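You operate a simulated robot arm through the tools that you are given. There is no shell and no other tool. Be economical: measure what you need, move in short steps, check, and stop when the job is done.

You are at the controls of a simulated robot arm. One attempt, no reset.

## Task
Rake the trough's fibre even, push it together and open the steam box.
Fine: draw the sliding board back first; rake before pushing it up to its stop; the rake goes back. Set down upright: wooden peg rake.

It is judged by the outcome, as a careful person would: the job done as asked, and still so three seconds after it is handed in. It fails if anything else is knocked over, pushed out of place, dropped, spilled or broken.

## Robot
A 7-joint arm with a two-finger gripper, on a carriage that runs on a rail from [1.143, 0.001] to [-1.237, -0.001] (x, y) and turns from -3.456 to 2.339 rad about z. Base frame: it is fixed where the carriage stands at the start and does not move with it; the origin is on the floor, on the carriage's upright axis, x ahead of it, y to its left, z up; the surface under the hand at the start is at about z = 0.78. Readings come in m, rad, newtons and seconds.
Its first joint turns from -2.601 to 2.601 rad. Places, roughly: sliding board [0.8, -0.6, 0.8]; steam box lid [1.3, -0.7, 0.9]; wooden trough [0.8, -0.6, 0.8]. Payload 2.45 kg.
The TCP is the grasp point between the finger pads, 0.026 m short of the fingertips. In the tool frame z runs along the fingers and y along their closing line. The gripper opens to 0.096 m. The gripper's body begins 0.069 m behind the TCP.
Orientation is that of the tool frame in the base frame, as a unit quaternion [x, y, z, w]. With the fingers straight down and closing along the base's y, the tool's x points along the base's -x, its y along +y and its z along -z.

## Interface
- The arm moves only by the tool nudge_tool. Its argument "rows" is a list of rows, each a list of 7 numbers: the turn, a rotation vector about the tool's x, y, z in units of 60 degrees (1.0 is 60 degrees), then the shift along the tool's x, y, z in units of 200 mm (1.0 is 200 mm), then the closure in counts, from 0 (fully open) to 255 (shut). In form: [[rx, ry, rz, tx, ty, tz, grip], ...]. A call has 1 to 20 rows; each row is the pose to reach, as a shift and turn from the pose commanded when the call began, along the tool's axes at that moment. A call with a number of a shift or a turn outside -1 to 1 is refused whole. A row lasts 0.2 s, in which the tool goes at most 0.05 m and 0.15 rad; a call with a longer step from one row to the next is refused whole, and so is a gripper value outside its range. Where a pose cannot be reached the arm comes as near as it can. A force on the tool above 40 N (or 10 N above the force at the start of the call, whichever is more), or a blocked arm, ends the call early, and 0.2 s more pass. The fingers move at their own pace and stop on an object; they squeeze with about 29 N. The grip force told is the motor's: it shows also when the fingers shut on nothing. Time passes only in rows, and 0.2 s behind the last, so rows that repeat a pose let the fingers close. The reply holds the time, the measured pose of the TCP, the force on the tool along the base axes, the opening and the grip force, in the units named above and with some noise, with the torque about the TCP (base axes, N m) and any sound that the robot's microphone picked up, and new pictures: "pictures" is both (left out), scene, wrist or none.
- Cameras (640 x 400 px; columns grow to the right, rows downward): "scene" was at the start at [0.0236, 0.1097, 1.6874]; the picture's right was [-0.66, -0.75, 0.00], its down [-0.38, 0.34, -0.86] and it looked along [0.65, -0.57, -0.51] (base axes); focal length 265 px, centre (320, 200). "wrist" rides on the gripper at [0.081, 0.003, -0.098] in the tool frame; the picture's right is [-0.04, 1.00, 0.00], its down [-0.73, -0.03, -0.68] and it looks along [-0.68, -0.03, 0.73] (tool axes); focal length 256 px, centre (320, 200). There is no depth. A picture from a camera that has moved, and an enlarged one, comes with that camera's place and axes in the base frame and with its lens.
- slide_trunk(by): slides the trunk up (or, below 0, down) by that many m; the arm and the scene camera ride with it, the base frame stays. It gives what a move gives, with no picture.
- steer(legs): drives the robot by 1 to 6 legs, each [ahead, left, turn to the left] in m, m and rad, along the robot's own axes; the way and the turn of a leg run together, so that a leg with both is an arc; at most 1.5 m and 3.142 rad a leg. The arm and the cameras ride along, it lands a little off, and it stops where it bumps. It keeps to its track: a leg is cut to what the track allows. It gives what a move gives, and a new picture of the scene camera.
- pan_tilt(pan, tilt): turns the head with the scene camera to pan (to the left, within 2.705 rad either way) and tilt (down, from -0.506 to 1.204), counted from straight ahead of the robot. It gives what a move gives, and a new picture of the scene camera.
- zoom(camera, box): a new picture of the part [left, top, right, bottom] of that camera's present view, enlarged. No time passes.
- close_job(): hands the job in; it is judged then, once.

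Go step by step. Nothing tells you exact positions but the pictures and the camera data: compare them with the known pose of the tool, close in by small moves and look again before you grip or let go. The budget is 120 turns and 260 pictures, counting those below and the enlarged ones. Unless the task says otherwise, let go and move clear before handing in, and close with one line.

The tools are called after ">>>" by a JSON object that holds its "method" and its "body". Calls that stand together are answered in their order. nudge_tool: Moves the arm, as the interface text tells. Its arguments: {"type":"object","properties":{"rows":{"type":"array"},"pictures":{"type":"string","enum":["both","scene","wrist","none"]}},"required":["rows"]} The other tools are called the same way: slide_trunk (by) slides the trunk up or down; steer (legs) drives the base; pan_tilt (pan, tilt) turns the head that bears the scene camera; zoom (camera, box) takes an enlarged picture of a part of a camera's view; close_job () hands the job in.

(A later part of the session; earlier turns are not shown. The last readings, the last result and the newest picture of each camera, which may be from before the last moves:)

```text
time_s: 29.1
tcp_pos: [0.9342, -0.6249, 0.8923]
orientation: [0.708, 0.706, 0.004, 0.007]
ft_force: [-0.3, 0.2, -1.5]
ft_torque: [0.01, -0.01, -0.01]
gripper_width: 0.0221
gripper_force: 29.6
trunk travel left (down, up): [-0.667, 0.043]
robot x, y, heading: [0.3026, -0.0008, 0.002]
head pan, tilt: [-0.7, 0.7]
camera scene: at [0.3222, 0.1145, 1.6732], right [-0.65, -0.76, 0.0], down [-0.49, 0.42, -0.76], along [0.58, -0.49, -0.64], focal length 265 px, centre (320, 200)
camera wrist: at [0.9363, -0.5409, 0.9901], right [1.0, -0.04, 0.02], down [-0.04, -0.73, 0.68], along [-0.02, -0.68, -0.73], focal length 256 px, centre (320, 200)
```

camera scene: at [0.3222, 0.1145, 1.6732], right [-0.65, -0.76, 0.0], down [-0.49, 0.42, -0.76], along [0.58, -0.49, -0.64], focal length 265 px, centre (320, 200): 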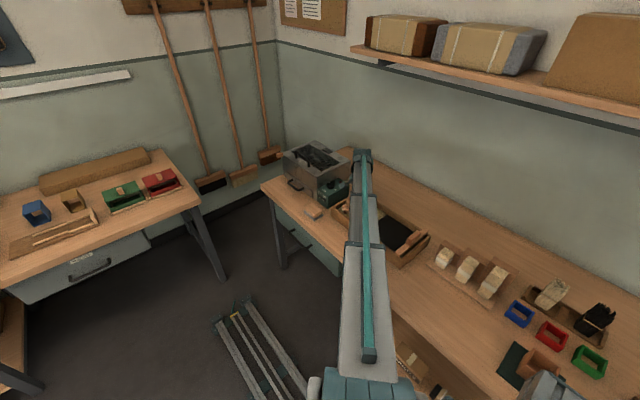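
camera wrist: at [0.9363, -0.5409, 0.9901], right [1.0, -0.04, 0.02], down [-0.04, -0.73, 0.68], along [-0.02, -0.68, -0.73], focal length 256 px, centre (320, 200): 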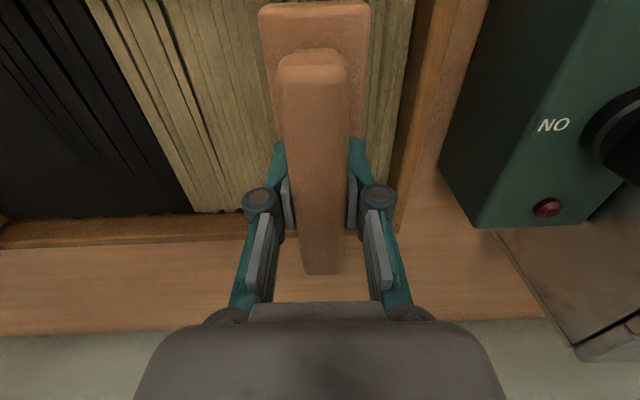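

Tips are about z 0.804, well in the fibre, no contact force. First stroke toward the board.

>>> {"method": "nudge_tool", "body": {"rows": [[0, 0, 0, 0, -0.1, 0, 255], [0, 0, 0, 0, -0.2, 0, 255], [0, 0, 0, 0, -0.3, 0, 255], [0, 0, 0, 0, -0.4, 0, 255], [0, 0, 0, 0, -0.5, 0, 255], [0, 0, 0, 0, -0.6, 0, 255], [0, 0, 0, 0, -0.7, 0, 255], [0, 0, 0, 0, -0.8, 0, 255], [0, 0, 0, 0, -0.9, 0, 255], [0, 0, 0, 0, -1.0, 0, 255], [0, 0, 0, 0, -1.0, 0, 255]]}}

```text
time_s: 31.4
tcp_pos: [0.7315, -0.624, 0.8894]
orientation: [0.708, 0.706, 0.005, 0.007]
ft_force: [-0.1, -0.7, -1.6]
ft_torque: [0.0, -0.03, 0.01]
gripper_width: 0.022
gripper_force: 28.9
trunk travel left (down, up): [-0.667, 0.043]
robot x, y, heading: [0.3033, -0.0037, 0.001]
head pan, tilt: [-0.7, 0.7]
camera scene: at [0.3221, 0.1145, 1.6732], right [-0.65, -0.76, 0.0], down [-0.49, 0.42, -0.76], along [0.58, -0.49, -0.64], focal length 265 px, centre (320, 200)
camera wrist: at [0.7341, -0.5402, 0.9856], right [1.0, -0.04, 0.02], down [-0.04, -0.73, 0.68], along [-0.02, -0.68, -0.73], focal length 256 px, centre (320, 200)
```

scene: 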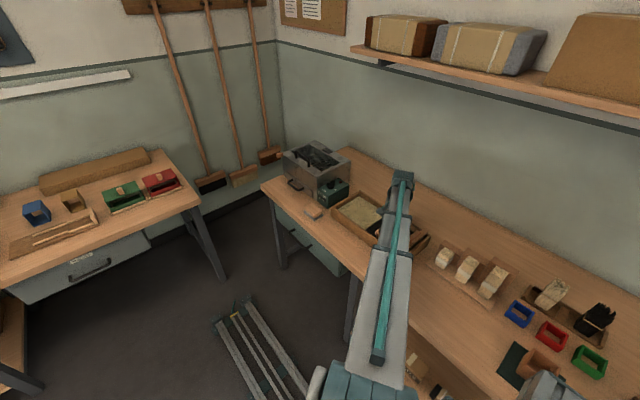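
wrist: 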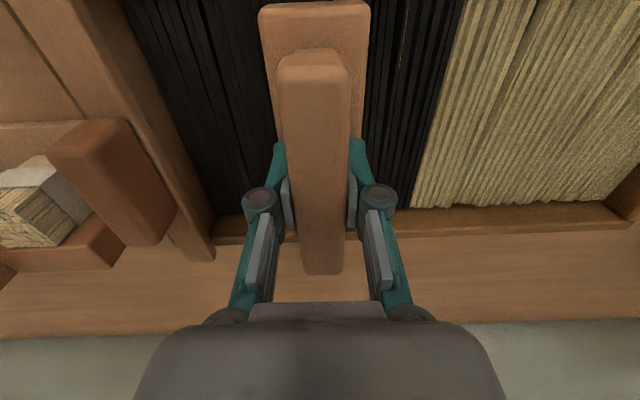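

>>> {"method": "zoom", "body": {"camera": "wrist", "box": [120, 0, 640, 250]}}

>>> {"method": "zoom", "body": {"camera": "scene", "box": [310, 170, 440, 270]}}

```text
1.23 times, centred on (380, 125) of wrist
camera zoom: at [0.7341, -0.5402, 0.9856], right [1.0, -0.04, 0.02], down [-0.04, -0.73, 0.68], along [-0.02, -0.68, -0.73], focal length 315 px, centre (246, 292)
```

zoom: 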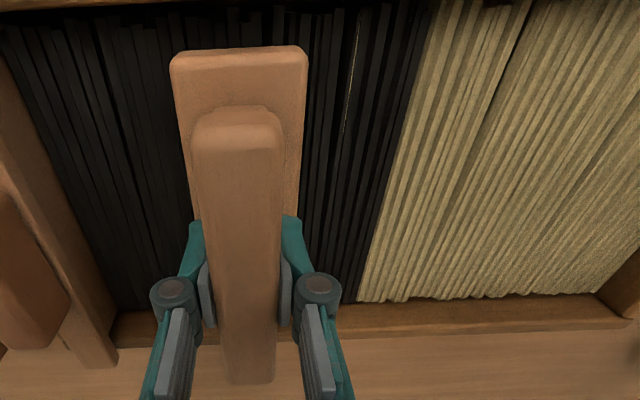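

```text
4.00 times, centred on (375, 220) of scene
camera zoom: at [0.3221, 0.1145, 1.6732], right [-0.65, -0.76, 0.0], down [-0.49, 0.42, -0.76], along [0.58, -0.49, -0.64], focal length 1060 px, centre (100, 120)
```

zoom: 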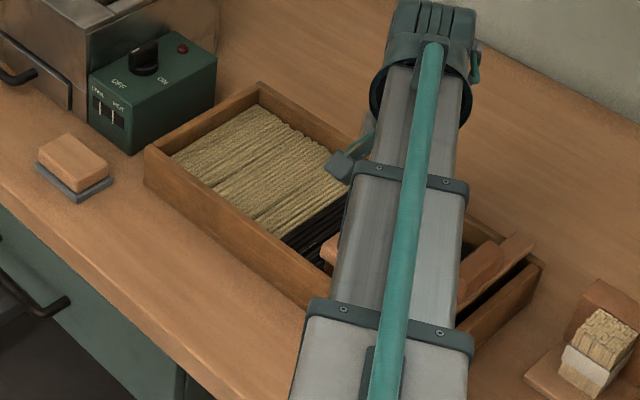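

The strands have shifted somewhat. I'll probe slightly deeper to engage the pegs more, then stroke back.

>>> {"method": "nudge_tool", "body": {"rows": [[0, 0, 0, 0, 0, 0.015, 255], [0, 0, 0, 0, 0, 0.03, 255], [0, 0, 0, 0, 0, 0.045, 255], [0, 0, 0, 0, 0, 0.045, 255]], "pictures": "none"}}

```text
time_s: 32.5
tcp_pos: [0.7325, -0.6229, 0.8804]
orientation: [0.708, 0.706, 0.004, 0.009]
ft_force: [4.5, 0.1, 17.4]
ft_torque: [-0.61, 0.09, 0.04]
gripper_width: 0.0223
gripper_force: 29.6
trunk travel left (down, up): [-0.667, 0.043]
robot x, y, heading: [0.3016, 0.0031, -0.002]
head pan, tilt: [-0.7, 0.7]
```

The trough floor is at TCP ≈ 0.882. I'll run just above it (0.885): to the board side, then back to the far end.

>>> {"method": "nudge_tool", "body": {"rows": [[0, 0, 0, 0, 0, -0.02, 255], [0, 0, 0, 0, -0.1, -0.02, 255], [0, 0, 0, 0, -0.18, -0.02, 255], [0, 0, 0, 0, -0.1, -0.02, 255], [0, 0, 0, 0, 0, -0.02, 255], [0, 0, 0, 0, 0.1, -0.02, 255], [0, 0, 0, 0, 0.2, -0.02, 255], [0, 0, 0, 0, 0.3, -0.02, 255], [0, 0, 0, 0, 0.4, -0.02, 255], [0, 0, 0, 0, 0.5, -0.02, 255], [0, 0, 0, 0, 0.6, -0.02, 255], [0, 0, 0, 0, 0.7, -0.02, 255], [0, 0, 0, 0, 0.8, -0.02, 255], [0, 0, 0, 0, 0.9, -0.02, 255], [0, 0, 0, 0, 1.0, -0.02, 255], [0, 0, 0, 0, 1.0, -0.02, 255]], "pictures": "wrist"}}

```text
time_s: 35.9
tcp_pos: [0.932, -0.6223, 0.8877]
orientation: [0.708, 0.706, 0.004, 0.008]
ft_force: [0.8, 0.8, -0.7]
ft_torque: [-0.02, -0.01, -0.02]
gripper_width: 0.0218
gripper_force: 29.5
trunk travel left (down, up): [-0.667, 0.043]
robot x, y, heading: [0.3016, -0.0014, -0.004]
head pan, tilt: [-0.7, 0.7]
camera wrist: at [0.9355, -0.5402, 0.9845], right [1.0, -0.04, 0.02], down [-0.04, -0.73, 0.68], along [-0.02, -0.68, -0.73], focal length 256 px, centre (320, 200)
```

wrist: 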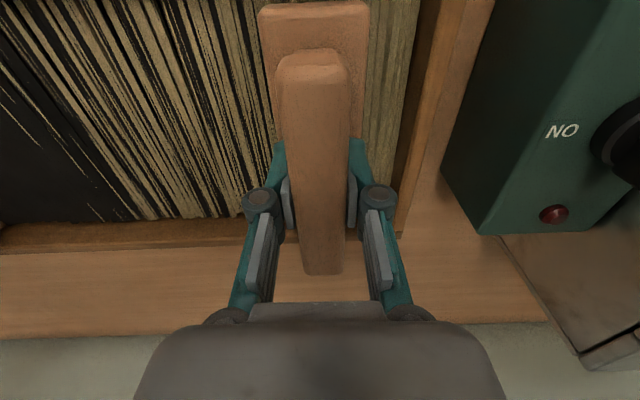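

The fibres are mixing — raking works. More strokes over the whole length.

>>> {"method": "nudge_tool", "body": {"rows": [[0, 0, 0, 0, 0.08, 0, 255], [0, 0, 0, 0, -0.05, 0, 255], [0, 0, 0, 0, -0.2, 0, 255], [0, 0, 0, 0, -0.35, 0, 255], [0, 0, 0, 0, -0.5, 0, 255], [0, 0, 0, 0, -0.6, 0, 255]], "pictures": "none"}}

>>> {"method": "nudge_tool", "body": {"rows": [[0, 0, 0, 0, -0.15, 0, 255], [0, 0, 0, 0, -0.3, 0, 255], [0, 0, 0, 0, -0.45, 0, 255], [0, 0, 0, 0, -0.6, 0, 255], [0, 0, 0, 0, -0.67, 0, 255], [0, 0, 0, 0, -0.52, 0, 255], [0, 0, 0, 0, -0.37, 0, 255], [0, 0, 0, 0, -0.22, 0, 255], [0, 0, 0, 0, -0.07, 0, 255], [0, 0, 0, 0, 0.08, 0, 255], [0, 0, 0, 0, 0.23, 0, 255], [0, 0, 0, 0, 0.38, 0, 255], [0, 0, 0, 0, 0.53, 0, 255], [0, 0, 0, 0, 0.67, 0, 255], [0, 0, 0, 0, 0.52, 0, 255], [0, 0, 0, 0, 0.37, 0, 255], [0, 0, 0, 0, 0.22, 0, 255], [0, 0, 0, 0, 0.07, 0, 255], [0, 0, 0, 0, 0, 0, 255]]}}

```text
time_s: 37.2
tcp_pos: [0.8125, -0.6257, 0.8865]
orientation: [0.707, 0.707, 0.004, 0.007]
ft_force: [0.7, -0.1, -1.0]
ft_torque: [0.0, 0.0, -0.02]
gripper_width: 0.0219
gripper_force: 29.3
trunk travel left (down, up): [-0.667, 0.043]
robot x, y, heading: [0.3014, 0.0003, -0.002]
head pan, tilt: [-0.7, 0.7]
```

```text
time_s: 41.2
tcp_pos: [0.8146, -0.624, 0.8841]
orientation: [0.708, 0.706, 0.005, 0.007]
ft_force: [-0.3, 0.6, -1.9]
ft_torque: [-0.01, 0.0, 0.02]
gripper_width: 0.0219
gripper_force: 29.1
trunk travel left (down, up): [-0.667, 0.043]
robot x, y, heading: [0.3019, 0.0022, 0.001]
head pan, tilt: [-0.7, 0.7]
camera scene: at [0.3221, 0.1146, 1.6732], right [-0.65, -0.76, 0.0], down [-0.49, 0.42, -0.76], along [0.58, -0.49, -0.64], focal length 265 px, centre (320, 200)
camera wrist: at [0.8177, -0.5408, 0.9817], right [1.0, -0.04, 0.02], down [-0.04, -0.73, 0.68], along [-0.02, -0.68, -0.73], focal length 256 px, centre (320, 200)
```

scene: 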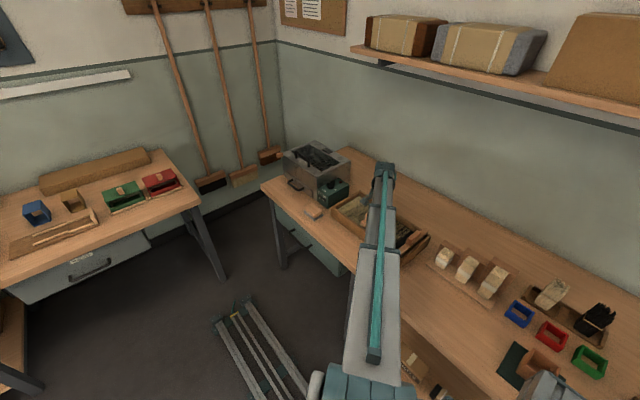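
wrist: 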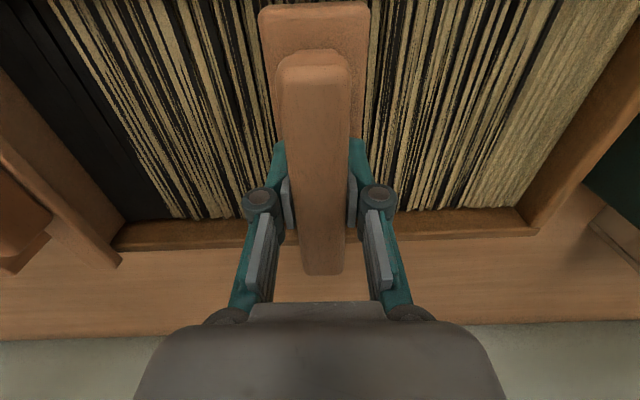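

Ends are still unmixed; I'll lengthen the strokes toward both ends.

>>> {"method": "nudge_tool", "body": {"rows": [[0, 0, 0, 0, -0.17, 0, 255], [0, 0, 0, 0, -0.34, 0, 255], [0, 0, 0, 0, -0.51, 0, 255], [0, 0, 0, 0, -0.65, 0, 255], [0, 0, 0, 0, -0.72, 0, 255], [0, 0, 0, 0, -0.55, 0, 255], [0, 0, 0, 0, -0.38, 0, 255], [0, 0, 0, 0, -0.2, 0, 255], [0, 0, 0, 0, 0, 0, 255], [0, 0, 0, 0, 0.17, 0, 255], [0, 0, 0, 0, 0.34, 0, 255], [0, 0, 0, 0, 0.51, 0, 255], [0, 0, 0, 0, 0.66, 0, 255], [0, 0, 0, 0, 0.76, 0, 255], [0, 0, 0, 0, 0.66, 0, 255], [0, 0, 0, 0, 0.5, 0, 255], [0, 0, 0, 0, 0.34, 0, 255], [0, 0, 0, 0, 0.17, 0, 255], [0, 0, 0, 0, 0, 0, 255]], "pictures": "wrist"}}

```text
time_s: 45.2
tcp_pos: [0.8143, -0.6255, 0.8859]
orientation: [0.708, 0.707, 0.004, 0.008]
ft_force: [-1.1, 0.6, -1.3]
ft_torque: [-0.02, 0.01, 0.0]
gripper_width: 0.022
gripper_force: 28.8
trunk travel left (down, up): [-0.667, 0.043]
robot x, y, heading: [0.3015, -0.0015, -0.006]
head pan, tilt: [-0.7, 0.7]
camera wrist: at [0.8158, -0.5419, 0.9833], right [1.0, -0.04, 0.02], down [-0.04, -0.73, 0.68], along [-0.02, -0.68, -0.73], focal length 256 px, centre (320, 200)
```

wrist: 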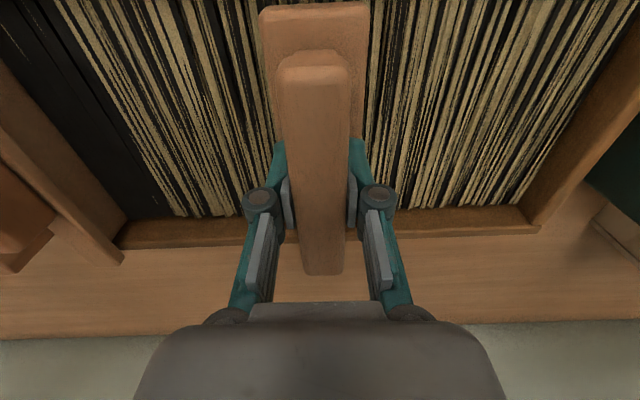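

The far end is mixed; the board end still has a black band. Several shorter strokes closer to the board, then outward.

>>> {"method": "nudge_tool", "body": {"rows": [[0, 0, 0, 0, -0.2, 0, 255], [0, 0, 0, 0, -0.4, 0, 255], [0, 0, 0, 0, -0.6, 0, 255], [0, 0, 0, 0, -0.7, 0, 255], [0, 0, 0, 0, -0.75, 0, 255], [0, 0, 0, 0, -0.78, 0, 255], [0, 0, 0, 0, -0.7, 0, 255], [0, 0, 0, 0, -0.55, 0, 255], [0, 0, 0, 0, -0.4, 0, 255], [0, 0, 0, 0, -0.55, 0, 255], [0, 0, 0, 0, -0.7, 0, 255], [0, 0, 0, 0, -0.78, 0, 255], [0, 0, 0, 0, -0.7, 0, 255], [0, 0, 0, 0, -0.5, 0, 255], [0, 0, 0, 0, -0.3, 0, 255], [0, 0, 0, 0, -0.1, 0, 255], [0, 0, 0, 0, 0.0, 0, 255]], "pictures": "wrist"}}

```text
time_s: 48.9
tcp_pos: [0.8159, -0.6229, 0.8845]
orientation: [0.708, 0.706, 0.004, 0.006]
ft_force: [0.0, 0.8, -2.2]
ft_torque: [-0.02, -0.03, 0.01]
gripper_width: 0.0221
gripper_force: 28.6
trunk travel left (down, up): [-0.667, 0.043]
robot x, y, heading: [0.3022, 0.0015, 0.001]
head pan, tilt: [-0.7, 0.7]
camera wrist: at [0.8181, -0.54, 0.9825], right [1.0, -0.04, 0.02], down [-0.04, -0.73, 0.68], along [-0.02, -0.68, -0.73], focal length 256 px, centre (320, 200)
```

wrist: 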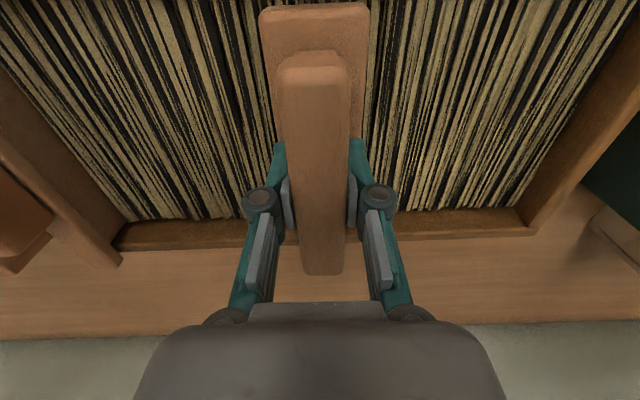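

Now mixed across the whole length. One more full pass each way for good evenness.

>>> {"method": "nudge_tool", "body": {"rows": [[0, 0, 0, 0, 0.2, 0, 255], [0, 0, 0, 0, 0.4, 0, 255], [0, 0, 0, 0, 0.6, 0, 255], [0, 0, 0, 0, 0.75, 0, 255], [0, 0, 0, 0, 0.6, 0, 255], [0, 0, 0, 0, 0.4, 0, 255], [0, 0, 0, 0, 0.2, 0, 255], [0, 0, 0, 0, 0, 0, 255], [0, 0, 0, 0, -0.2, 0, 255], [0, 0, 0, 0, -0.4, 0, 255], [0, 0, 0, 0, -0.6, 0, 255], [0, 0, 0, 0, -0.73, 0, 255], [0, 0, 0, 0, -0.78, 0, 255], [0, 0, 0, 0, -0.7, 0, 255], [0, 0, 0, 0, -0.5, 0, 255], [0, 0, 0, 0, -0.3, 0, 255], [0, 0, 0, 0, -0.1, 0, 255], [0, 0, 0, 0, 0.0, 0, 255]], "pictures": "none"}}

>>> {"method": "nudge_tool", "body": {"rows": [[0, 0, 0, 0, 0, -0.15, 255], [0, 0, 0, 0, 0, -0.35, 255], [0, 0, 0, 0, 0, -0.55, 255], [0, 0, 0, 0, 0, -0.65, 255], [0, 0, 0, 0, 0, -0.65, 255]]}}

>>> {"method": "zoom", "body": {"camera": "wrist", "box": [0, 0, 640, 280]}}

```text
time_s: 52.6
tcp_pos: [0.8141, -0.6233, 0.8835]
orientation: [0.707, 0.707, 0.005, 0.008]
ft_force: [0.7, 0.3, -1.7]
ft_torque: [0.0, -0.01, 0.03]
gripper_width: 0.0223
gripper_force: 28.3
trunk travel left (down, up): [-0.667, 0.043]
robot x, y, heading: [0.3003, -0.0018, 0.0]
head pan, tilt: [-0.7, 0.7]
```

```text
time_s: 53.9
tcp_pos: [0.8088, -0.6226, 1.0174]
orientation: [0.707, 0.707, 0.004, 0.007]
ft_force: [0.3, -1.4, -2.1]
ft_torque: [0.0, 0.01, -0.03]
gripper_width: 0.022
gripper_force: 28.5
trunk travel left (down, up): [-0.667, 0.043]
robot x, y, heading: [0.302, 0.004, -0.001]
head pan, tilt: [-0.7, 0.7]
camera scene: at [0.3222, 0.1145, 1.6732], right [-0.65, -0.76, 0.0], down [-0.49, 0.42, -0.76], along [0.58, -0.49, -0.64], focal length 265 px, centre (320, 200)
camera wrist: at [0.8115, -0.5393, 1.1156], right [1.0, -0.04, 0.02], down [-0.04, -0.73, 0.68], along [-0.02, -0.68, -0.73], focal length 256 px, centre (320, 200)
```

scene: 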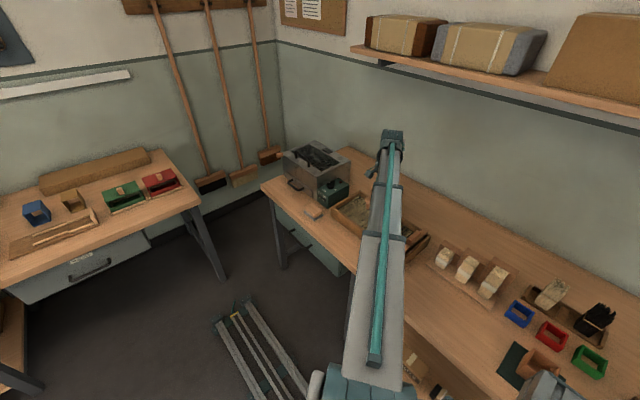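
wrist: 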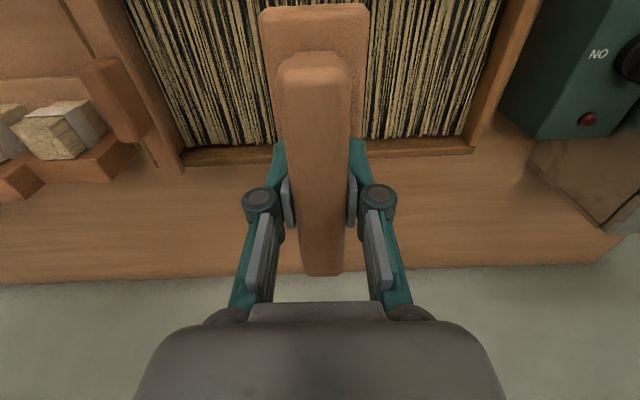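

```text
1.00 times, centred on (320, 140) of wrist (not enlarged: the box is as wide or as high as the picture)
camera zoom: at [0.8115, -0.5393, 1.1156], right [1.0, -0.04, 0.02], down [-0.04, -0.73, 0.68], along [-0.02, -0.68, -0.73], focal length 256 px, centre (320, 260)
```

zoom: 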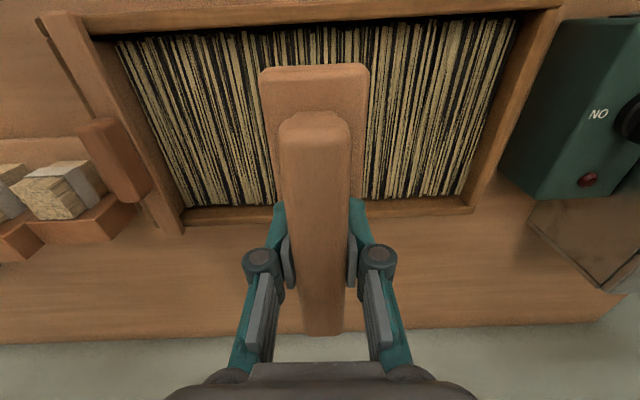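

The fibre is evenly blended. Taking the rake back to its place: turn back and shift to y −0.461.

>>> {"method": "nudge_tool", "body": {"rows": [[0, 0, -0.14, 0.12, 0.03, 0, 255], [0, 0, -0.28, 0.24, 0.03, 0, 255], [0, 0, -0.42, 0.36, 0.03, 0, 255], [0, 0, -0.56, 0.48, 0.03, 0, 255], [0, 0, -0.7, 0.6, 0.03, 0, 255], [0, 0, -0.84, 0.72, 0.03, 0, 255], [0, 0, -0.98, 0.81, 0.03, 0, 255], [0, 0, -1, 0.81, 0.03, 0, 255]], "pictures": "none"}}

>>> {"method": "nudge_tool", "body": {"rows": [[0, 0, -0.14, 0, 0, 0, 255], [0, 0, -0.28, 0, 0, 0, 255], [0, 0, -0.42, 0, 0, 0, 255], [0, 0, -0.5, 0, 0, 0, 255], [0, 0, -0.5, 0, 0, 0, 255]]}}

```text
time_s: 55.6
tcp_pos: [0.8162, -0.4612, 1.0152]
orientation: [0.258, 0.966, 0.0, 0.009]
ft_force: [-0.1, 1.1, -1.7]
ft_torque: [-0.03, 0.01, 0.01]
gripper_width: 0.022
gripper_force: 28.5
trunk travel left (down, up): [-0.667, 0.043]
robot x, y, heading: [0.2979, -0.0, -0.004]
head pan, tilt: [-0.7, 0.7]
```

```text
time_s: 56.9
tcp_pos: [0.8166, -0.4616, 1.0137]
orientation: [0.0, 1.0, -0.002, 0.007]
ft_force: [0.3, -0.3, -2.4]
ft_torque: [0.01, 0.0, 0.0]
gripper_width: 0.0222
gripper_force: 29.5
trunk travel left (down, up): [-0.667, 0.043]
robot x, y, heading: [0.3043, 0.0005, 0.0]
head pan, tilt: [-0.7, 0.7]
camera scene: at [0.3221, 0.1146, 1.6732], right [-0.65, -0.76, 0.0], down [-0.49, 0.42, -0.76], along [0.58, -0.49, -0.64], focal length 265 px, centre (320, 200)
camera wrist: at [0.7337, -0.4574, 1.1106], right [0.04, 1.0, 0.0], down [0.72, -0.03, 0.69], along [0.69, -0.03, -0.72], focal length 256 px, centre (320, 200)
```

scene: 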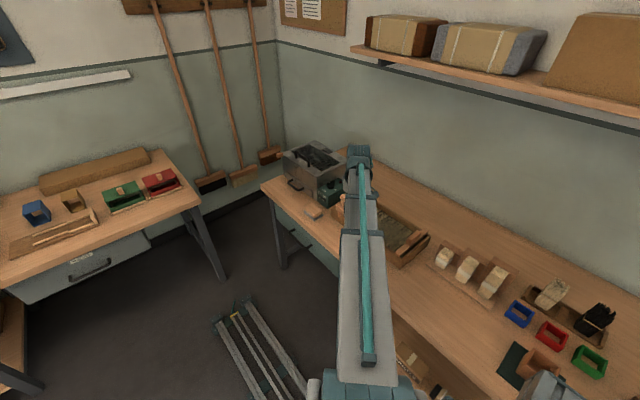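
wrist: 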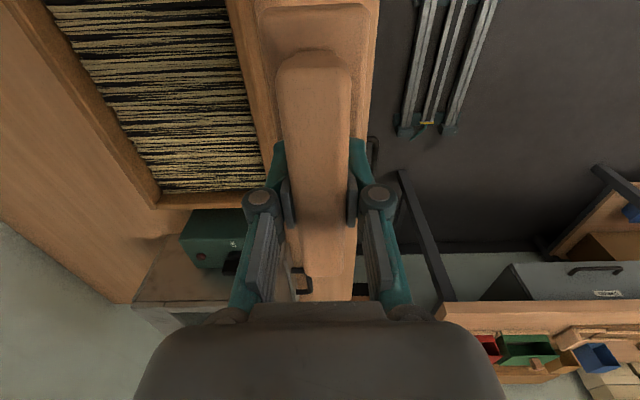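

Lowering the rake to just above the bench, then touching down.

>>> {"method": "nudge_tool", "body": {"rows": [[0, 0, 0, 0, 0, 0.2, 255], [0, 0, 0, 0, 0, 0.4, 255], [0, 0, 0, 0, 0, 0.58, 255], [0, 0, 0, 0, 0, 0.68, 255], [0, 0, 0, 0, 0, 0.705, 255], [0, 0, 0, 0, 0, 0.72, 255], [0, 0, 0, 0, 0, 0.72, 255]], "pictures": "none"}}

```text
time_s: 58.5
tcp_pos: [0.8186, -0.4628, 0.8698]
orientation: [0.001, 1.0, -0.002, 0.008]
ft_force: [0.3, -0.6, -1.5]
ft_torque: [0.04, 0.0, 0.02]
gripper_width: 0.0223
gripper_force: 28.3
trunk travel left (down, up): [-0.667, 0.043]
robot x, y, heading: [0.3024, -0.0004, 0.002]
head pan, tilt: [-0.7, 0.7]
```

>>> {"method": "nudge_tool", "body": {"rows": [[0, 0, 0, 0.012, 0.005, 0.008, 255], [0, 0, 0, 0.012, 0.005, 0.016, 255], [0, 0, 0, 0.012, 0.005, 0.022, 255], [0, 0, 0, 0.012, 0.005, 0.022, 255]], "pictures": "none"}}

```text
time_s: 59.5
tcp_pos: [0.8166, -0.4614, 0.8678]
orientation: [0.0, 1.0, -0.002, 0.01]
ft_force: [8.2, -6.1, 20.6]
ft_torque: [-0.04, -0.03, 0.03]
gripper_width: 0.0223
gripper_force: 28.9
trunk travel left (down, up): [-0.667, 0.043]
robot x, y, heading: [0.3019, -0.0011, 0.005]
head pan, tilt: [-0.7, 0.7]
```

Touched down (20 N up). Easing the load slightly, opening, and lifting away.

>>> {"method": "nudge_tool", "body": {"rows": [[0, 0, 0, 0, 0, -0.008, 255], [0, 0, 0, 0, 0, -0.008, 150], [0, 0, 0, 0, 0, -0.008, 0], [0, 0, 0, 0, 0, -0.008, 0], [0, 0, 0, 0, 0, -0.15, 0], [0, 0, 0, 0, 0, -0.35, 0], [0, 0, 0, 0, 0, -0.55, 0], [0, 0, 0, 0, 0, -0.75, 0], [0, 0, 0, 0, 0, -0.75, 0]]}}

```text
time_s: 61.5
tcp_pos: [0.8151, -0.46, 1.0176]
orientation: [0.001, 1.0, -0.002, 0.008]
ft_force: [-0.9, 0.1, 0.3]
ft_torque: [-0.01, -0.01, 0.0]
gripper_width: 0.0959
gripper_force: 0.0
trunk travel left (down, up): [-0.667, 0.043]
robot x, y, heading: [0.3015, 0.0038, 0.003]
head pan, tilt: [-0.7, 0.7]
camera scene: at [0.322, 0.1147, 1.6732], right [-0.65, -0.76, 0.0], down [-0.49, 0.42, -0.76], along [0.58, -0.49, -0.64], focal length 265 px, centre (320, 200)
camera wrist: at [0.7326, -0.455, 1.1141], right [0.04, 1.0, 0.0], down [0.72, -0.03, 0.69], along [0.69, -0.03, -0.72], focal length 256 px, centre (320, 200)
```

scene: 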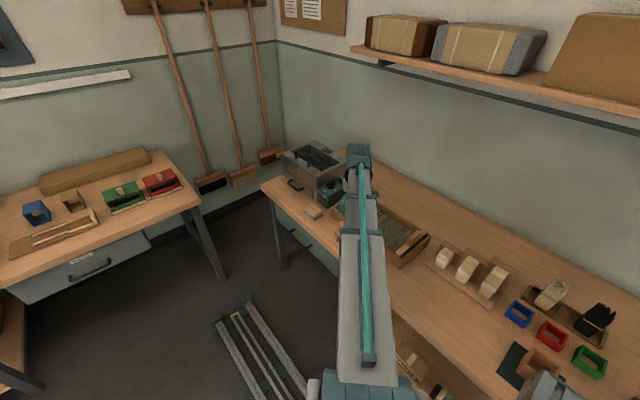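
wrist: 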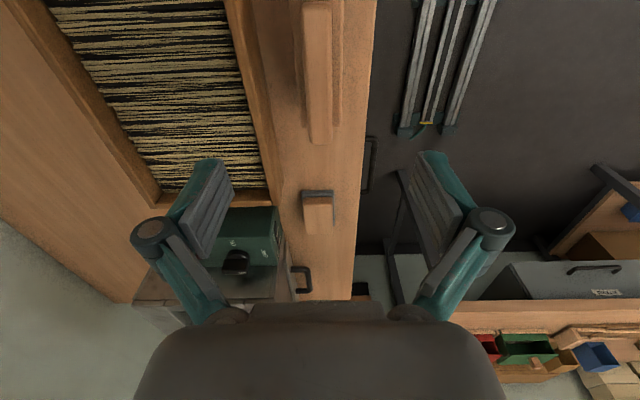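

The rake is upright in its place. Now turning to the board's knob again.

>>> {"method": "nudge_tool", "body": {"rows": [[0, 0, 0.14, 0.12, -0.1, 0, 0], [0, 0, 0.28, 0.24, -0.2, 0, 0], [0, 0, 0.42, 0.36, -0.3, 0, 0], [0, 0, 0.56, 0.48, -0.42, 0, 0], [0, 0, 0.7, 0.6, -0.54, 0, 0], [0, 0, 0.84, 0.75, -0.66, 0, 0], [0, 0, 0.98, 0.9, -0.78, 0, 0], [0, 0, 1, 0.96, -0.835, 0, 0]], "pictures": "none"}}

>>> {"method": "nudge_tool", "body": {"rows": [[0, 0, 0.14, 0, 0, 0, 0], [0, 0, 0.28, 0, 0, 0, 0], [0, 0, 0.42, 0, 0, 0, 0], [0, 0, 0.5, 0, 0, 0.1, 0], [0, 0, 0.5, 0, 0, 0.2, 0], [0, 0, 0.5, 0, 0, 0.2, 0]], "pictures": "wrist"}}

```text
time_s: 63.2
tcp_pos: [0.6217, -0.6275, 1.0156]
orientation: [0.502, 0.865, 0.002, 0.008]
ft_force: [0.2, -1.0, -0.1]
ft_torque: [0.02, -0.02, 0.0]
gripper_width: 0.0959
gripper_force: 0.1
trunk travel left (down, up): [-0.667, 0.043]
robot x, y, heading: [0.2987, -0.0002, -0.002]
head pan, tilt: [-0.7, 0.7]
```

```text
time_s: 64.7
tcp_pos: [0.6226, -0.6248, 0.9742]
orientation: [0.708, 0.706, 0.004, 0.008]
ft_force: [-0.3, -0.1, -0.2]
ft_torque: [0.01, -0.03, 0.02]
gripper_width: 0.096
gripper_force: 0.0
trunk travel left (down, up): [-0.667, 0.043]
robot x, y, heading: [0.3026, -0.0014, 0.001]
head pan, tilt: [-0.7, 0.7]
camera wrist: at [0.6255, -0.5439, 1.0718], right [1.0, -0.04, 0.02], down [-0.04, -0.73, 0.68], along [-0.02, -0.68, -0.73], focal length 256 px, centre (320, 200)
```

wrist: 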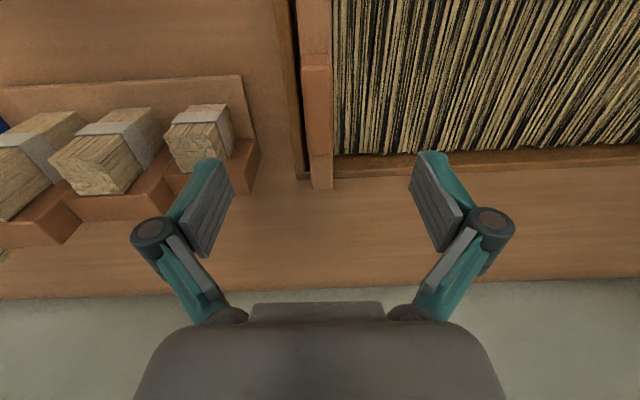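

Knob is centred between the fingers. Lowering and gripping.

>>> {"method": "nudge_tool", "body": {"rows": [[0, 0, 0, 0, 0, 0.2, 0], [0, 0, 0, 0, 0, 0.36, 0], [0, 0, 0, 0, 0, 0.465, 0], [0, 0, 0, 0, 0, 0.465, 0], [0, 0, 0, 0, 0, 0.465, 120], [0, 0, 0, 0, 0, 0.465, 255], [0, 0, 0, 0, 0, 0.465, 255], [0, 0, 0, 0, 0, 0.465, 255]], "pictures": "wrist"}}

```text
time_s: 66.5
tcp_pos: [0.6245, -0.6257, 0.8804]
orientation: [0.708, 0.706, 0.003, 0.007]
ft_force: [-0.3, -0.4, -0.8]
ft_torque: [0.02, 0.05, 0.22]
gripper_width: 0.024
gripper_force: 45.1
trunk travel left (down, up): [-0.667, 0.043]
robot x, y, heading: [0.2991, 0.0005, -0.003]
head pan, tilt: [-0.7, 0.7]
camera wrist: at [0.6267, -0.5429, 0.9787], right [1.0, -0.04, 0.02], down [-0.04, -0.73, 0.68], along [-0.02, -0.68, -0.73], focal length 256 px, centre (320, 200)
```

wrist: 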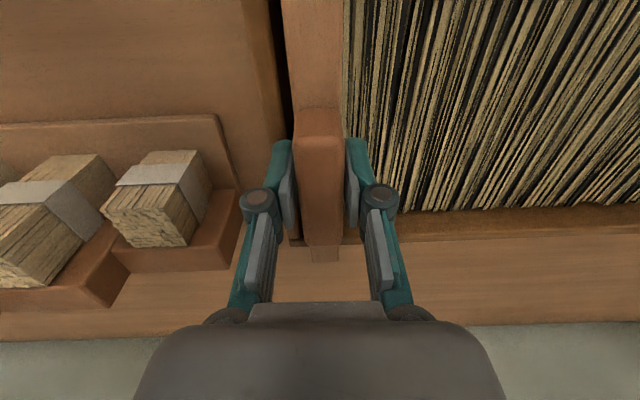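

Pushing the board forward (+x) toward its stop.

>>> {"method": "nudge_tool", "body": {"rows": [[0, 0, 0, 0, 0.05, 0, 255], [0, 0, 0, 0, 0.12, 0, 255], [0, 0, 0, 0, 0.2, 0, 255], [0, 0, 0, 0, 0.28, 0, 255], [0, 0, 0, 0, 0.36, 0, 255], [0, 0, 0, 0, 0.44, 0, 255], [0, 0, 0, 0, 0.52, 0, 255], [0, 0, 0, 0, 0.6, 0, 255], [0, 0, 0, 0, 0.68, 0, 255], [0, 0, 0, 0, 0.76, 0, 255], [0, 0, 0, 0, 0.84, 0, 255], [0, 0, 0, 0, 0.92, 0, 255], [0, 0, 0, 0, 1.0, 0, 255], [0, 0, 0, 0, 1.0, 0, 255]], "pictures": "wrist"}}

```text
time_s: 68.6
tcp_pos: [0.7641, -0.6275, 0.8817]
orientation: [0.708, 0.706, 0.0, 0.001]
ft_force: [-1.8, 0.6, -6.3]
ft_torque: [-0.31, -0.18, 0.22]
gripper_width: 0.023
gripper_force: 45.4
trunk travel left (down, up): [-0.667, 0.043]
robot x, y, heading: [0.3007, 0.0056, -0.008]
head pan, tilt: [-0.7, 0.7]
stopped in row 10: the force on the tool passed its limit at 44 N (the readings are from after the stop); the commanded pose is now the measured one
camera wrist: at [0.7673, -0.5449, 0.9809], right [1.0, -0.04, 0.0], down [-0.03, -0.73, 0.68], along [-0.03, -0.68, -0.73], focal length 256 px, centre (320, 200)
```

wrist: 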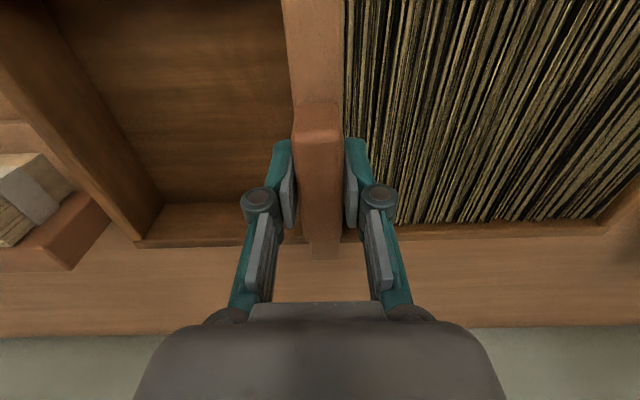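

Stopped near x 0.764. I'll check whether that's the real stop with another gentle push.

>>> {"method": "nudge_tool", "body": {"rows": [[0, 0, 0, 0, 0.0, 0, 255], [0, 0, 0, 0, 0.03, 0, 255], [0, 0, 0, 0, 0.06, 0, 255], [0, 0, 0, 0, 0.1, 0, 255], [0, 0, 0, 0, 0.15, 0, 255], [0, 0, 0, 0, 0.15, 0, 255]], "pictures": "wrist"}}

```text
time_s: 69.4
tcp_pos: [0.7648, -0.6273, 0.8827]
orientation: [0.71, 0.704, -0.004, -0.005]
ft_force: [-6.8, -0.3, 1.9]
ft_torque: [0.24, 0.52, 0.5]
gripper_width: 0.0224
gripper_force: 45.1
trunk travel left (down, up): [-0.667, 0.043]
robot x, y, heading: [0.2981, 0.0038, 0.0]
head pan, tilt: [-0.7, 0.7]
stopped in row 3: the force on the tool passed its limit at 45 N (the readings are from after the stop); the commanded pose is now the measured one
camera wrist: at [0.7699, -0.5452, 0.9809], right [1.0, -0.05, -0.01], down [-0.03, -0.73, 0.68], along [-0.04, -0.68, -0.74], focal length 256 px, centre (320, 200)
```

wrist: 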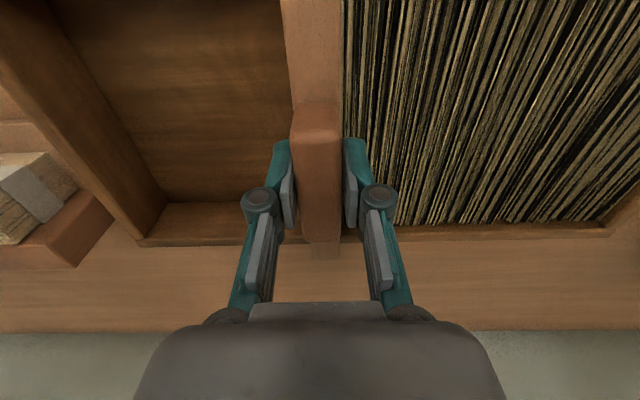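

Hard resistance at the same spot: it is at its stop. Releasing and lifting.

>>> {"method": "nudge_tool", "body": {"rows": [[0, 0, 0, 0, 0, 0, 200], [0, 0, 0, 0, 0, 0, 0], [0, 0, 0, 0, 0, 0, 0], [0, 0, 0, 0, 0, 0, 0], [0, 0, 0, 0, 0, -0.2, 0], [0, 0, 0, 0, 0, -0.4, 0], [0, 0, 0, 0, 0, -0.6, 0], [0, 0, 0, 0, 0, -0.8, 0], [0, 0, 0, 0, 0, -1.0, 0], [0, 0, 0, 0, 0, -1.0, 0]]}}

```text
time_s: 71.6
tcp_pos: [0.7666, -0.6281, 1.0837]
orientation: [0.71, 0.704, -0.002, -0.006]
ft_force: [-0.1, 0.0, -0.9]
ft_torque: [-0.02, 0.0, -0.01]
gripper_width: 0.0956
gripper_force: 0.2
trunk travel left (down, up): [-0.667, 0.043]
robot x, y, heading: [0.3037, -0.0006, -0.011]
head pan, tilt: [-0.7, 0.7]
camera scene: at [0.3218, 0.1146, 1.6732], right [-0.65, -0.76, 0.0], down [-0.49, 0.42, -0.76], along [0.58, -0.5, -0.64], focal length 265 px, centre (320, 200)
camera wrist: at [0.7731, -0.5453, 1.1824], right [1.0, -0.05, -0.01], down [-0.03, -0.74, 0.68], along [-0.04, -0.68, -0.74], focal length 256 px, centre (320, 200)
```

scene: 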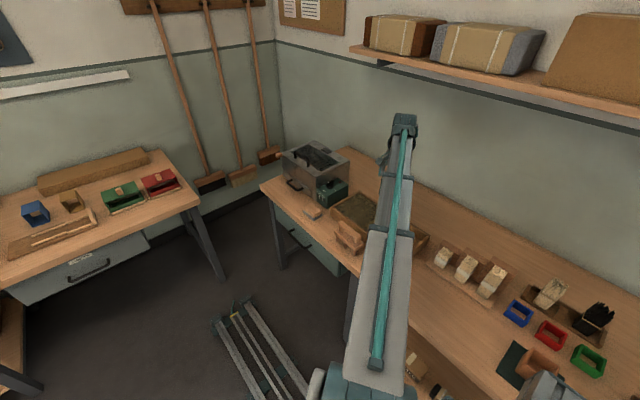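
wrist: 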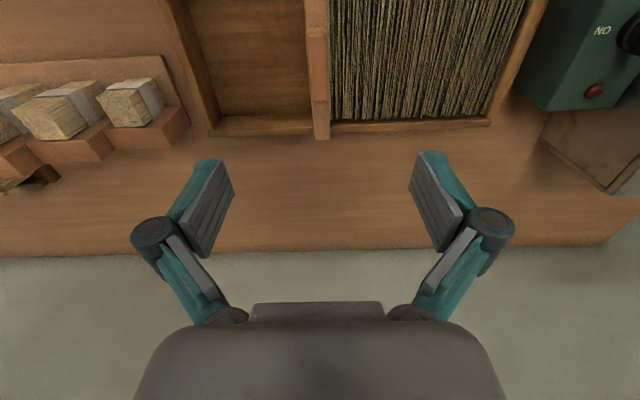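

The fibre is pushed up tight. Now to the steam box: raise the arm, turn back, then drive ahead for a look.

>>> {"method": "nudge_tool", "body": {"rows": [[0, 0, -0.14, 0, 0, -0.1, 0], [0, 0, -0.28, 0, 0, -0.2, 0], [0, 0, -0.42, 0, 0, -0.3, 0], [0, 0, -0.56, 0, 0, -0.4, 0], [0, 0, -0.7, 0, 0, -0.5, 0], [0, 0, -0.84, 0, 0, -0.5, 0], [0, 0, -0.98, 0, 0, -0.5, 0], [0, 0, -1, 0, 0, -0.5, 0]], "pictures": "none"}}

>>> {"method": "nudge_tool", "body": {"rows": [[0, 0, -0.14, 0, 0, 0, 0], [0, 0, -0.28, 0, 0, 0, 0], [0, 0, -0.42, 0, 0, 0, 0], [0, 0, -0.5, 0, 0, 0, 0], [0, 0, -0.5, 0, 0, 0, 0]], "pictures": "none"}}

>>> {"method": "steer", "body": {"legs": [[0.3, 0, 0]]}}

>>> {"method": "zoom", "body": {"camera": "wrist", "box": [0, 0, 640, 400]}}

```text
time_s: 73.4
tcp_pos: [0.7688, -0.6273, 1.1823]
orientation: [0.261, 0.965, 0.0, -0.005]
ft_force: [0.2, -0.6, 0.3]
ft_torque: [-0.01, -0.01, -0.01]
gripper_width: 0.0959
gripper_force: 0.1
trunk travel left (down, up): [-0.667, 0.043]
robot x, y, heading: [0.2991, 0.0038, -0.006]
head pan, tilt: [-0.7, 0.7]
```

```text
time_s: 74.6
tcp_pos: [0.7689, -0.6293, 1.1822]
orientation: [0.004, 1.0, 0.001, -0.004]
ft_force: [-0.2, 0.5, -0.6]
ft_torque: [0.0, 0.01, -0.02]
gripper_width: 0.0962
gripper_force: 0.0
trunk travel left (down, up): [-0.667, 0.043]
robot x, y, heading: [0.2991, -0.0006, -0.005]
head pan, tilt: [-0.7, 0.7]
```

```text
time_s: 76.7
tcp_pos: [1.0665, -0.6287, 1.1817]
orientation: [0.004, 1.0, 0.001, -0.005]
ft_force: [0.5, -0.3, -0.2]
ft_torque: [0.03, 0.03, 0.0]
gripper_width: 0.0961
gripper_force: 0.1
trunk travel left (down, up): [-0.667, 0.043]
robot x, y, heading: [0.5946, 0.0019, -0.002]
head pan, tilt: [-0.7, 0.7]
camera scene: at [0.6189, 0.1149, 1.6732], right [-0.65, -0.76, 0.0], down [-0.49, 0.42, -0.76], along [0.58, -0.5, -0.64], focal length 265 px, centre (320, 200)
```

scene: 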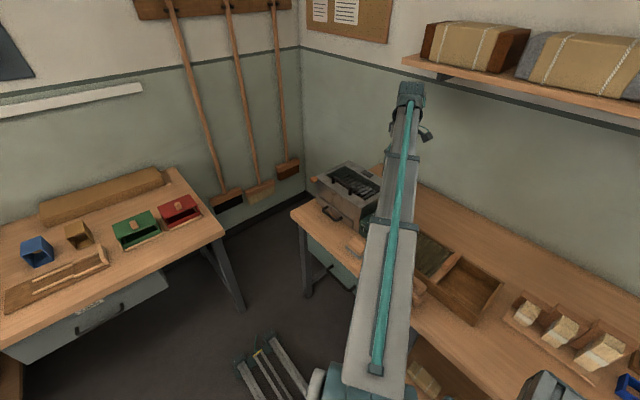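

```text
1.00 times, centred on (320, 200) of wrist (not enlarged: the box is as wide or as high as the picture)
camera zoom: at [0.9862, -0.6233, 1.2816], right [0.05, 1.0, 0.0], down [0.74, -0.04, 0.67], along [0.67, -0.03, -0.74], focal length 256 px, centre (320, 200)
```

zoom: 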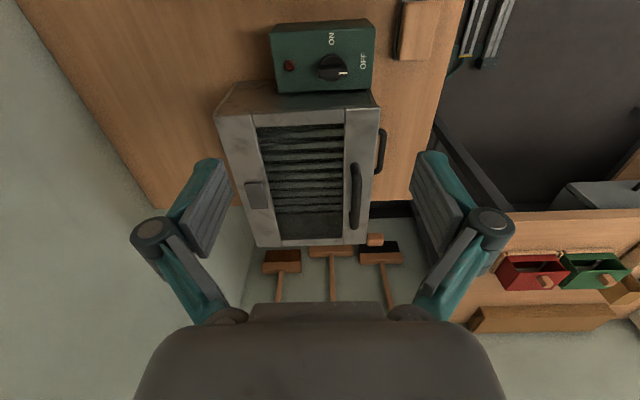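

>>> {"method": "zoom", "body": {"camera": "wrist", "box": [200, 10, 420, 260]}}

>>> {"method": "zoom", "body": {"camera": "scene", "box": [290, 140, 410, 250]}}

```text
1.60 times, centred on (310, 135) of wrist
camera zoom: at [0.9862, -0.6233, 1.2816], right [0.05, 1.0, 0.0], down [0.74, -0.04, 0.67], along [0.67, -0.03, -0.74], focal length 410 px, centre (336, 304)
```

zoom: 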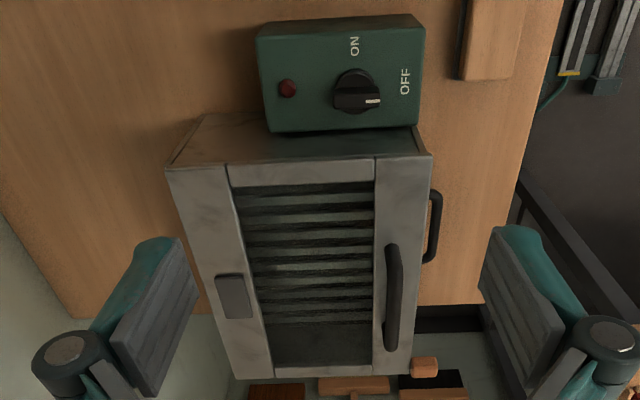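

```text
3.64 times, centred on (350, 195) of scene
camera zoom: at [0.6189, 0.1149, 1.6732], right [-0.65, -0.76, 0.0], down [-0.49, 0.42, -0.76], along [0.58, -0.5, -0.64], focal length 964 px, centre (211, 218)
```

zoom: 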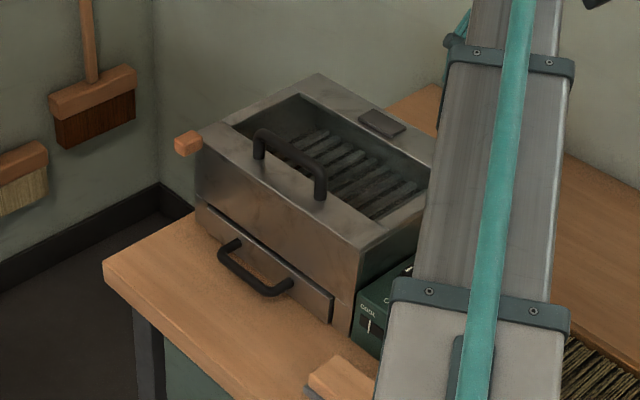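

The box has a lid with a black handle along x near its front edge (≈ x 1.27, y −0.58), presumably hinged at the rear. I'll drive closer and look again.

>>> {"method": "steer", "body": {"legs": [[0.25, 0, 0]]}}

>>> {"method": "pan_tilt", "body": {"pan": -0.85, "tilt": 0.75}}

>>> {"method": "nudge_tool", "body": {"rows": [[0, 0, 0, 0.2, 0, 0, 0], [0, 0, 0, 0.4, 0, 0, 0], [0, 0, 0, 0.6, 0, 0, 0], [0, 0, 0, 0.8, 0, 0, 0], [0, 0, 0, 0.8, 0, 0, 0]], "pictures": "wrist"}}

>>> {"method": "zoom", "body": {"camera": "scene", "box": [200, 60, 440, 260]}}

```text
time_s: 78.5
tcp_pos: [1.3271, -0.6231, 1.1827]
orientation: [-0.001, 1.0, 0.001, -0.006]
ft_force: [1.1, 0.6, -0.5]
ft_torque: [-0.03, 0.03, 0.0]
gripper_width: 0.096
gripper_force: 0.1
trunk travel left (down, up): [-0.667, 0.043]
robot x, y, heading: [0.8498, -0.0032, 0.0]
head pan, tilt: [-0.7, 0.7]
camera scene: at [0.8721, 0.1155, 1.6732], right [-0.64, -0.77, 0.0], down [-0.5, 0.41, -0.76], along [0.59, -0.49, -0.64], focal length 265 px, centre (320, 200)
```

scene: 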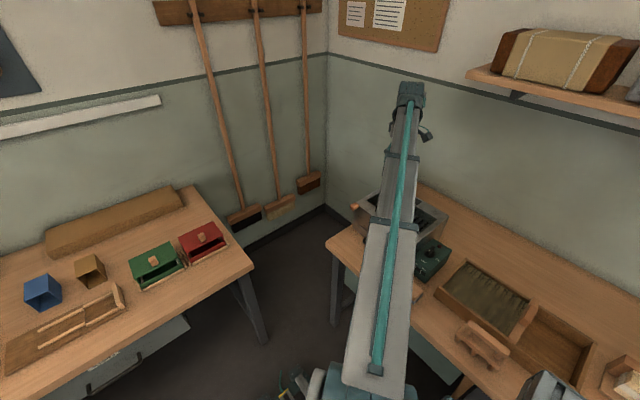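

```text
time_s: 79.2
tcp_pos: [1.3267, -0.6229, 1.1831]
orientation: [-0.002, 1.0, 0.001, -0.004]
ft_force: [0.4, 0.0, -0.4]
ft_torque: [0.0, 0.01, 0.0]
gripper_width: 0.096
gripper_force: 0.0
trunk travel left (down, up): [-0.667, 0.043]
robot x, y, heading: [0.8495, 0.0028, 0.005]
head pan, tilt: [-0.85, 0.75]
camera scene: at [0.8611, 0.1079, 1.6689], right [-0.75, -0.66, 0.0], down [-0.45, 0.51, -0.73], along [0.49, -0.55, -0.68], focal length 265 px, centre (320, 200)
```

scene: 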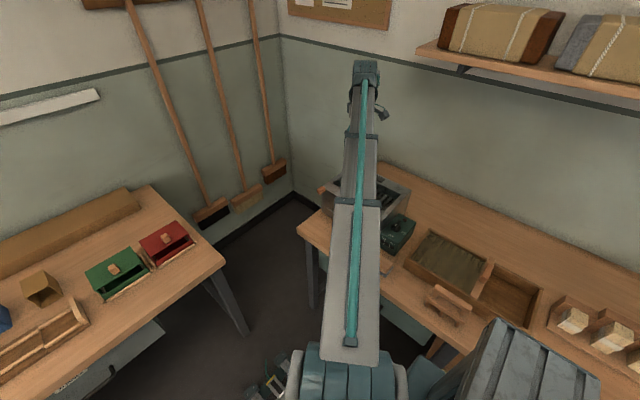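

```text
time_s: 80.4
tcp_pos: [1.1669, -0.6229, 1.1826]
orientation: [-0.001, 1.0, 0.001, -0.005]
ft_force: [0.4, 0.2, -0.2]
ft_torque: [0.01, 0.02, -0.02]
gripper_width: 0.0962
gripper_force: 0.1
trunk travel left (down, up): [-0.667, 0.043]
robot x, y, heading: [0.8494, -0.0023, 0.006]
head pan, tilt: [-0.85, 0.75]
camera wrist: at [1.087, -0.6188, 1.2817], right [0.04, 1.0, 0.0], down [0.74, -0.03, 0.67], along [0.67, -0.02, -0.74], focal length 256 px, centre (320, 200)
```

wrist: 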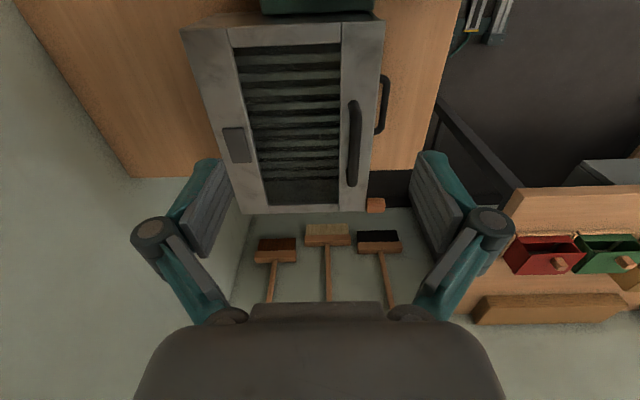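

```text
2.00 times, centred on (320, 160) of scene
camera zoom: at [0.8612, 0.1078, 1.6689], right [-0.75, -0.66, 0.0], down [-0.45, 0.51, -0.73], along [0.49, -0.55, -0.68], focal length 530 px, centre (320, 280)
```

zoom: 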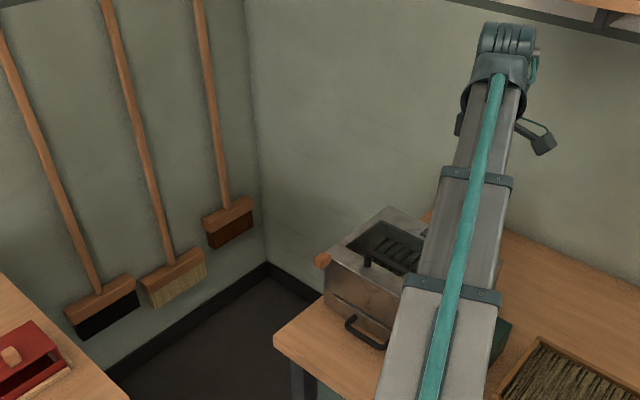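

>>> {"method": "zoom", "body": {"camera": "wrist", "box": [170, 0, 410, 230]}}

>>> {"method": "zoom", "body": {"camera": "scene", "box": [300, 150, 420, 250]}}

```text
1.74 times, centred on (290, 115) of wrist
camera zoom: at [1.087, -0.6188, 1.2817], right [0.04, 1.0, 0.0], down [0.74, -0.03, 0.67], along [0.67, -0.02, -0.74], focal length 445 px, centre (372, 348)
```

zoom: 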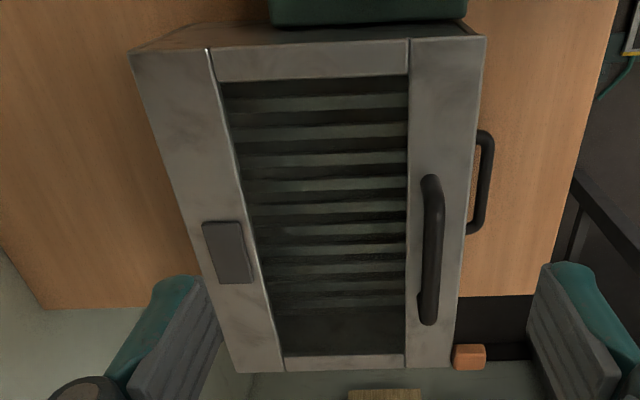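

```text
4.00 times, centred on (360, 200) of scene
camera zoom: at [0.8612, 0.1078, 1.6689], right [-0.75, -0.66, 0.0], down [-0.45, 0.51, -0.73], along [0.49, -0.55, -0.68], focal length 1060 px, centre (160, 200)
```

zoom: 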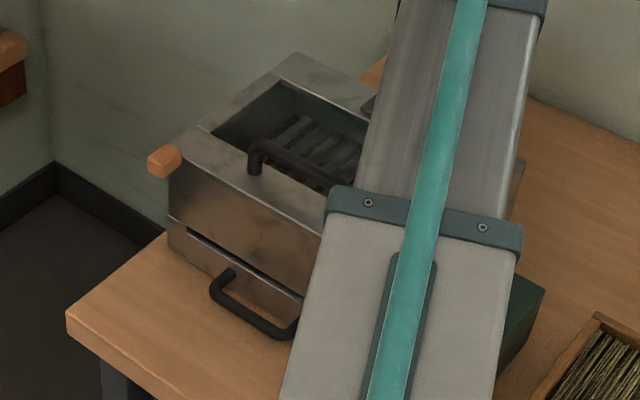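

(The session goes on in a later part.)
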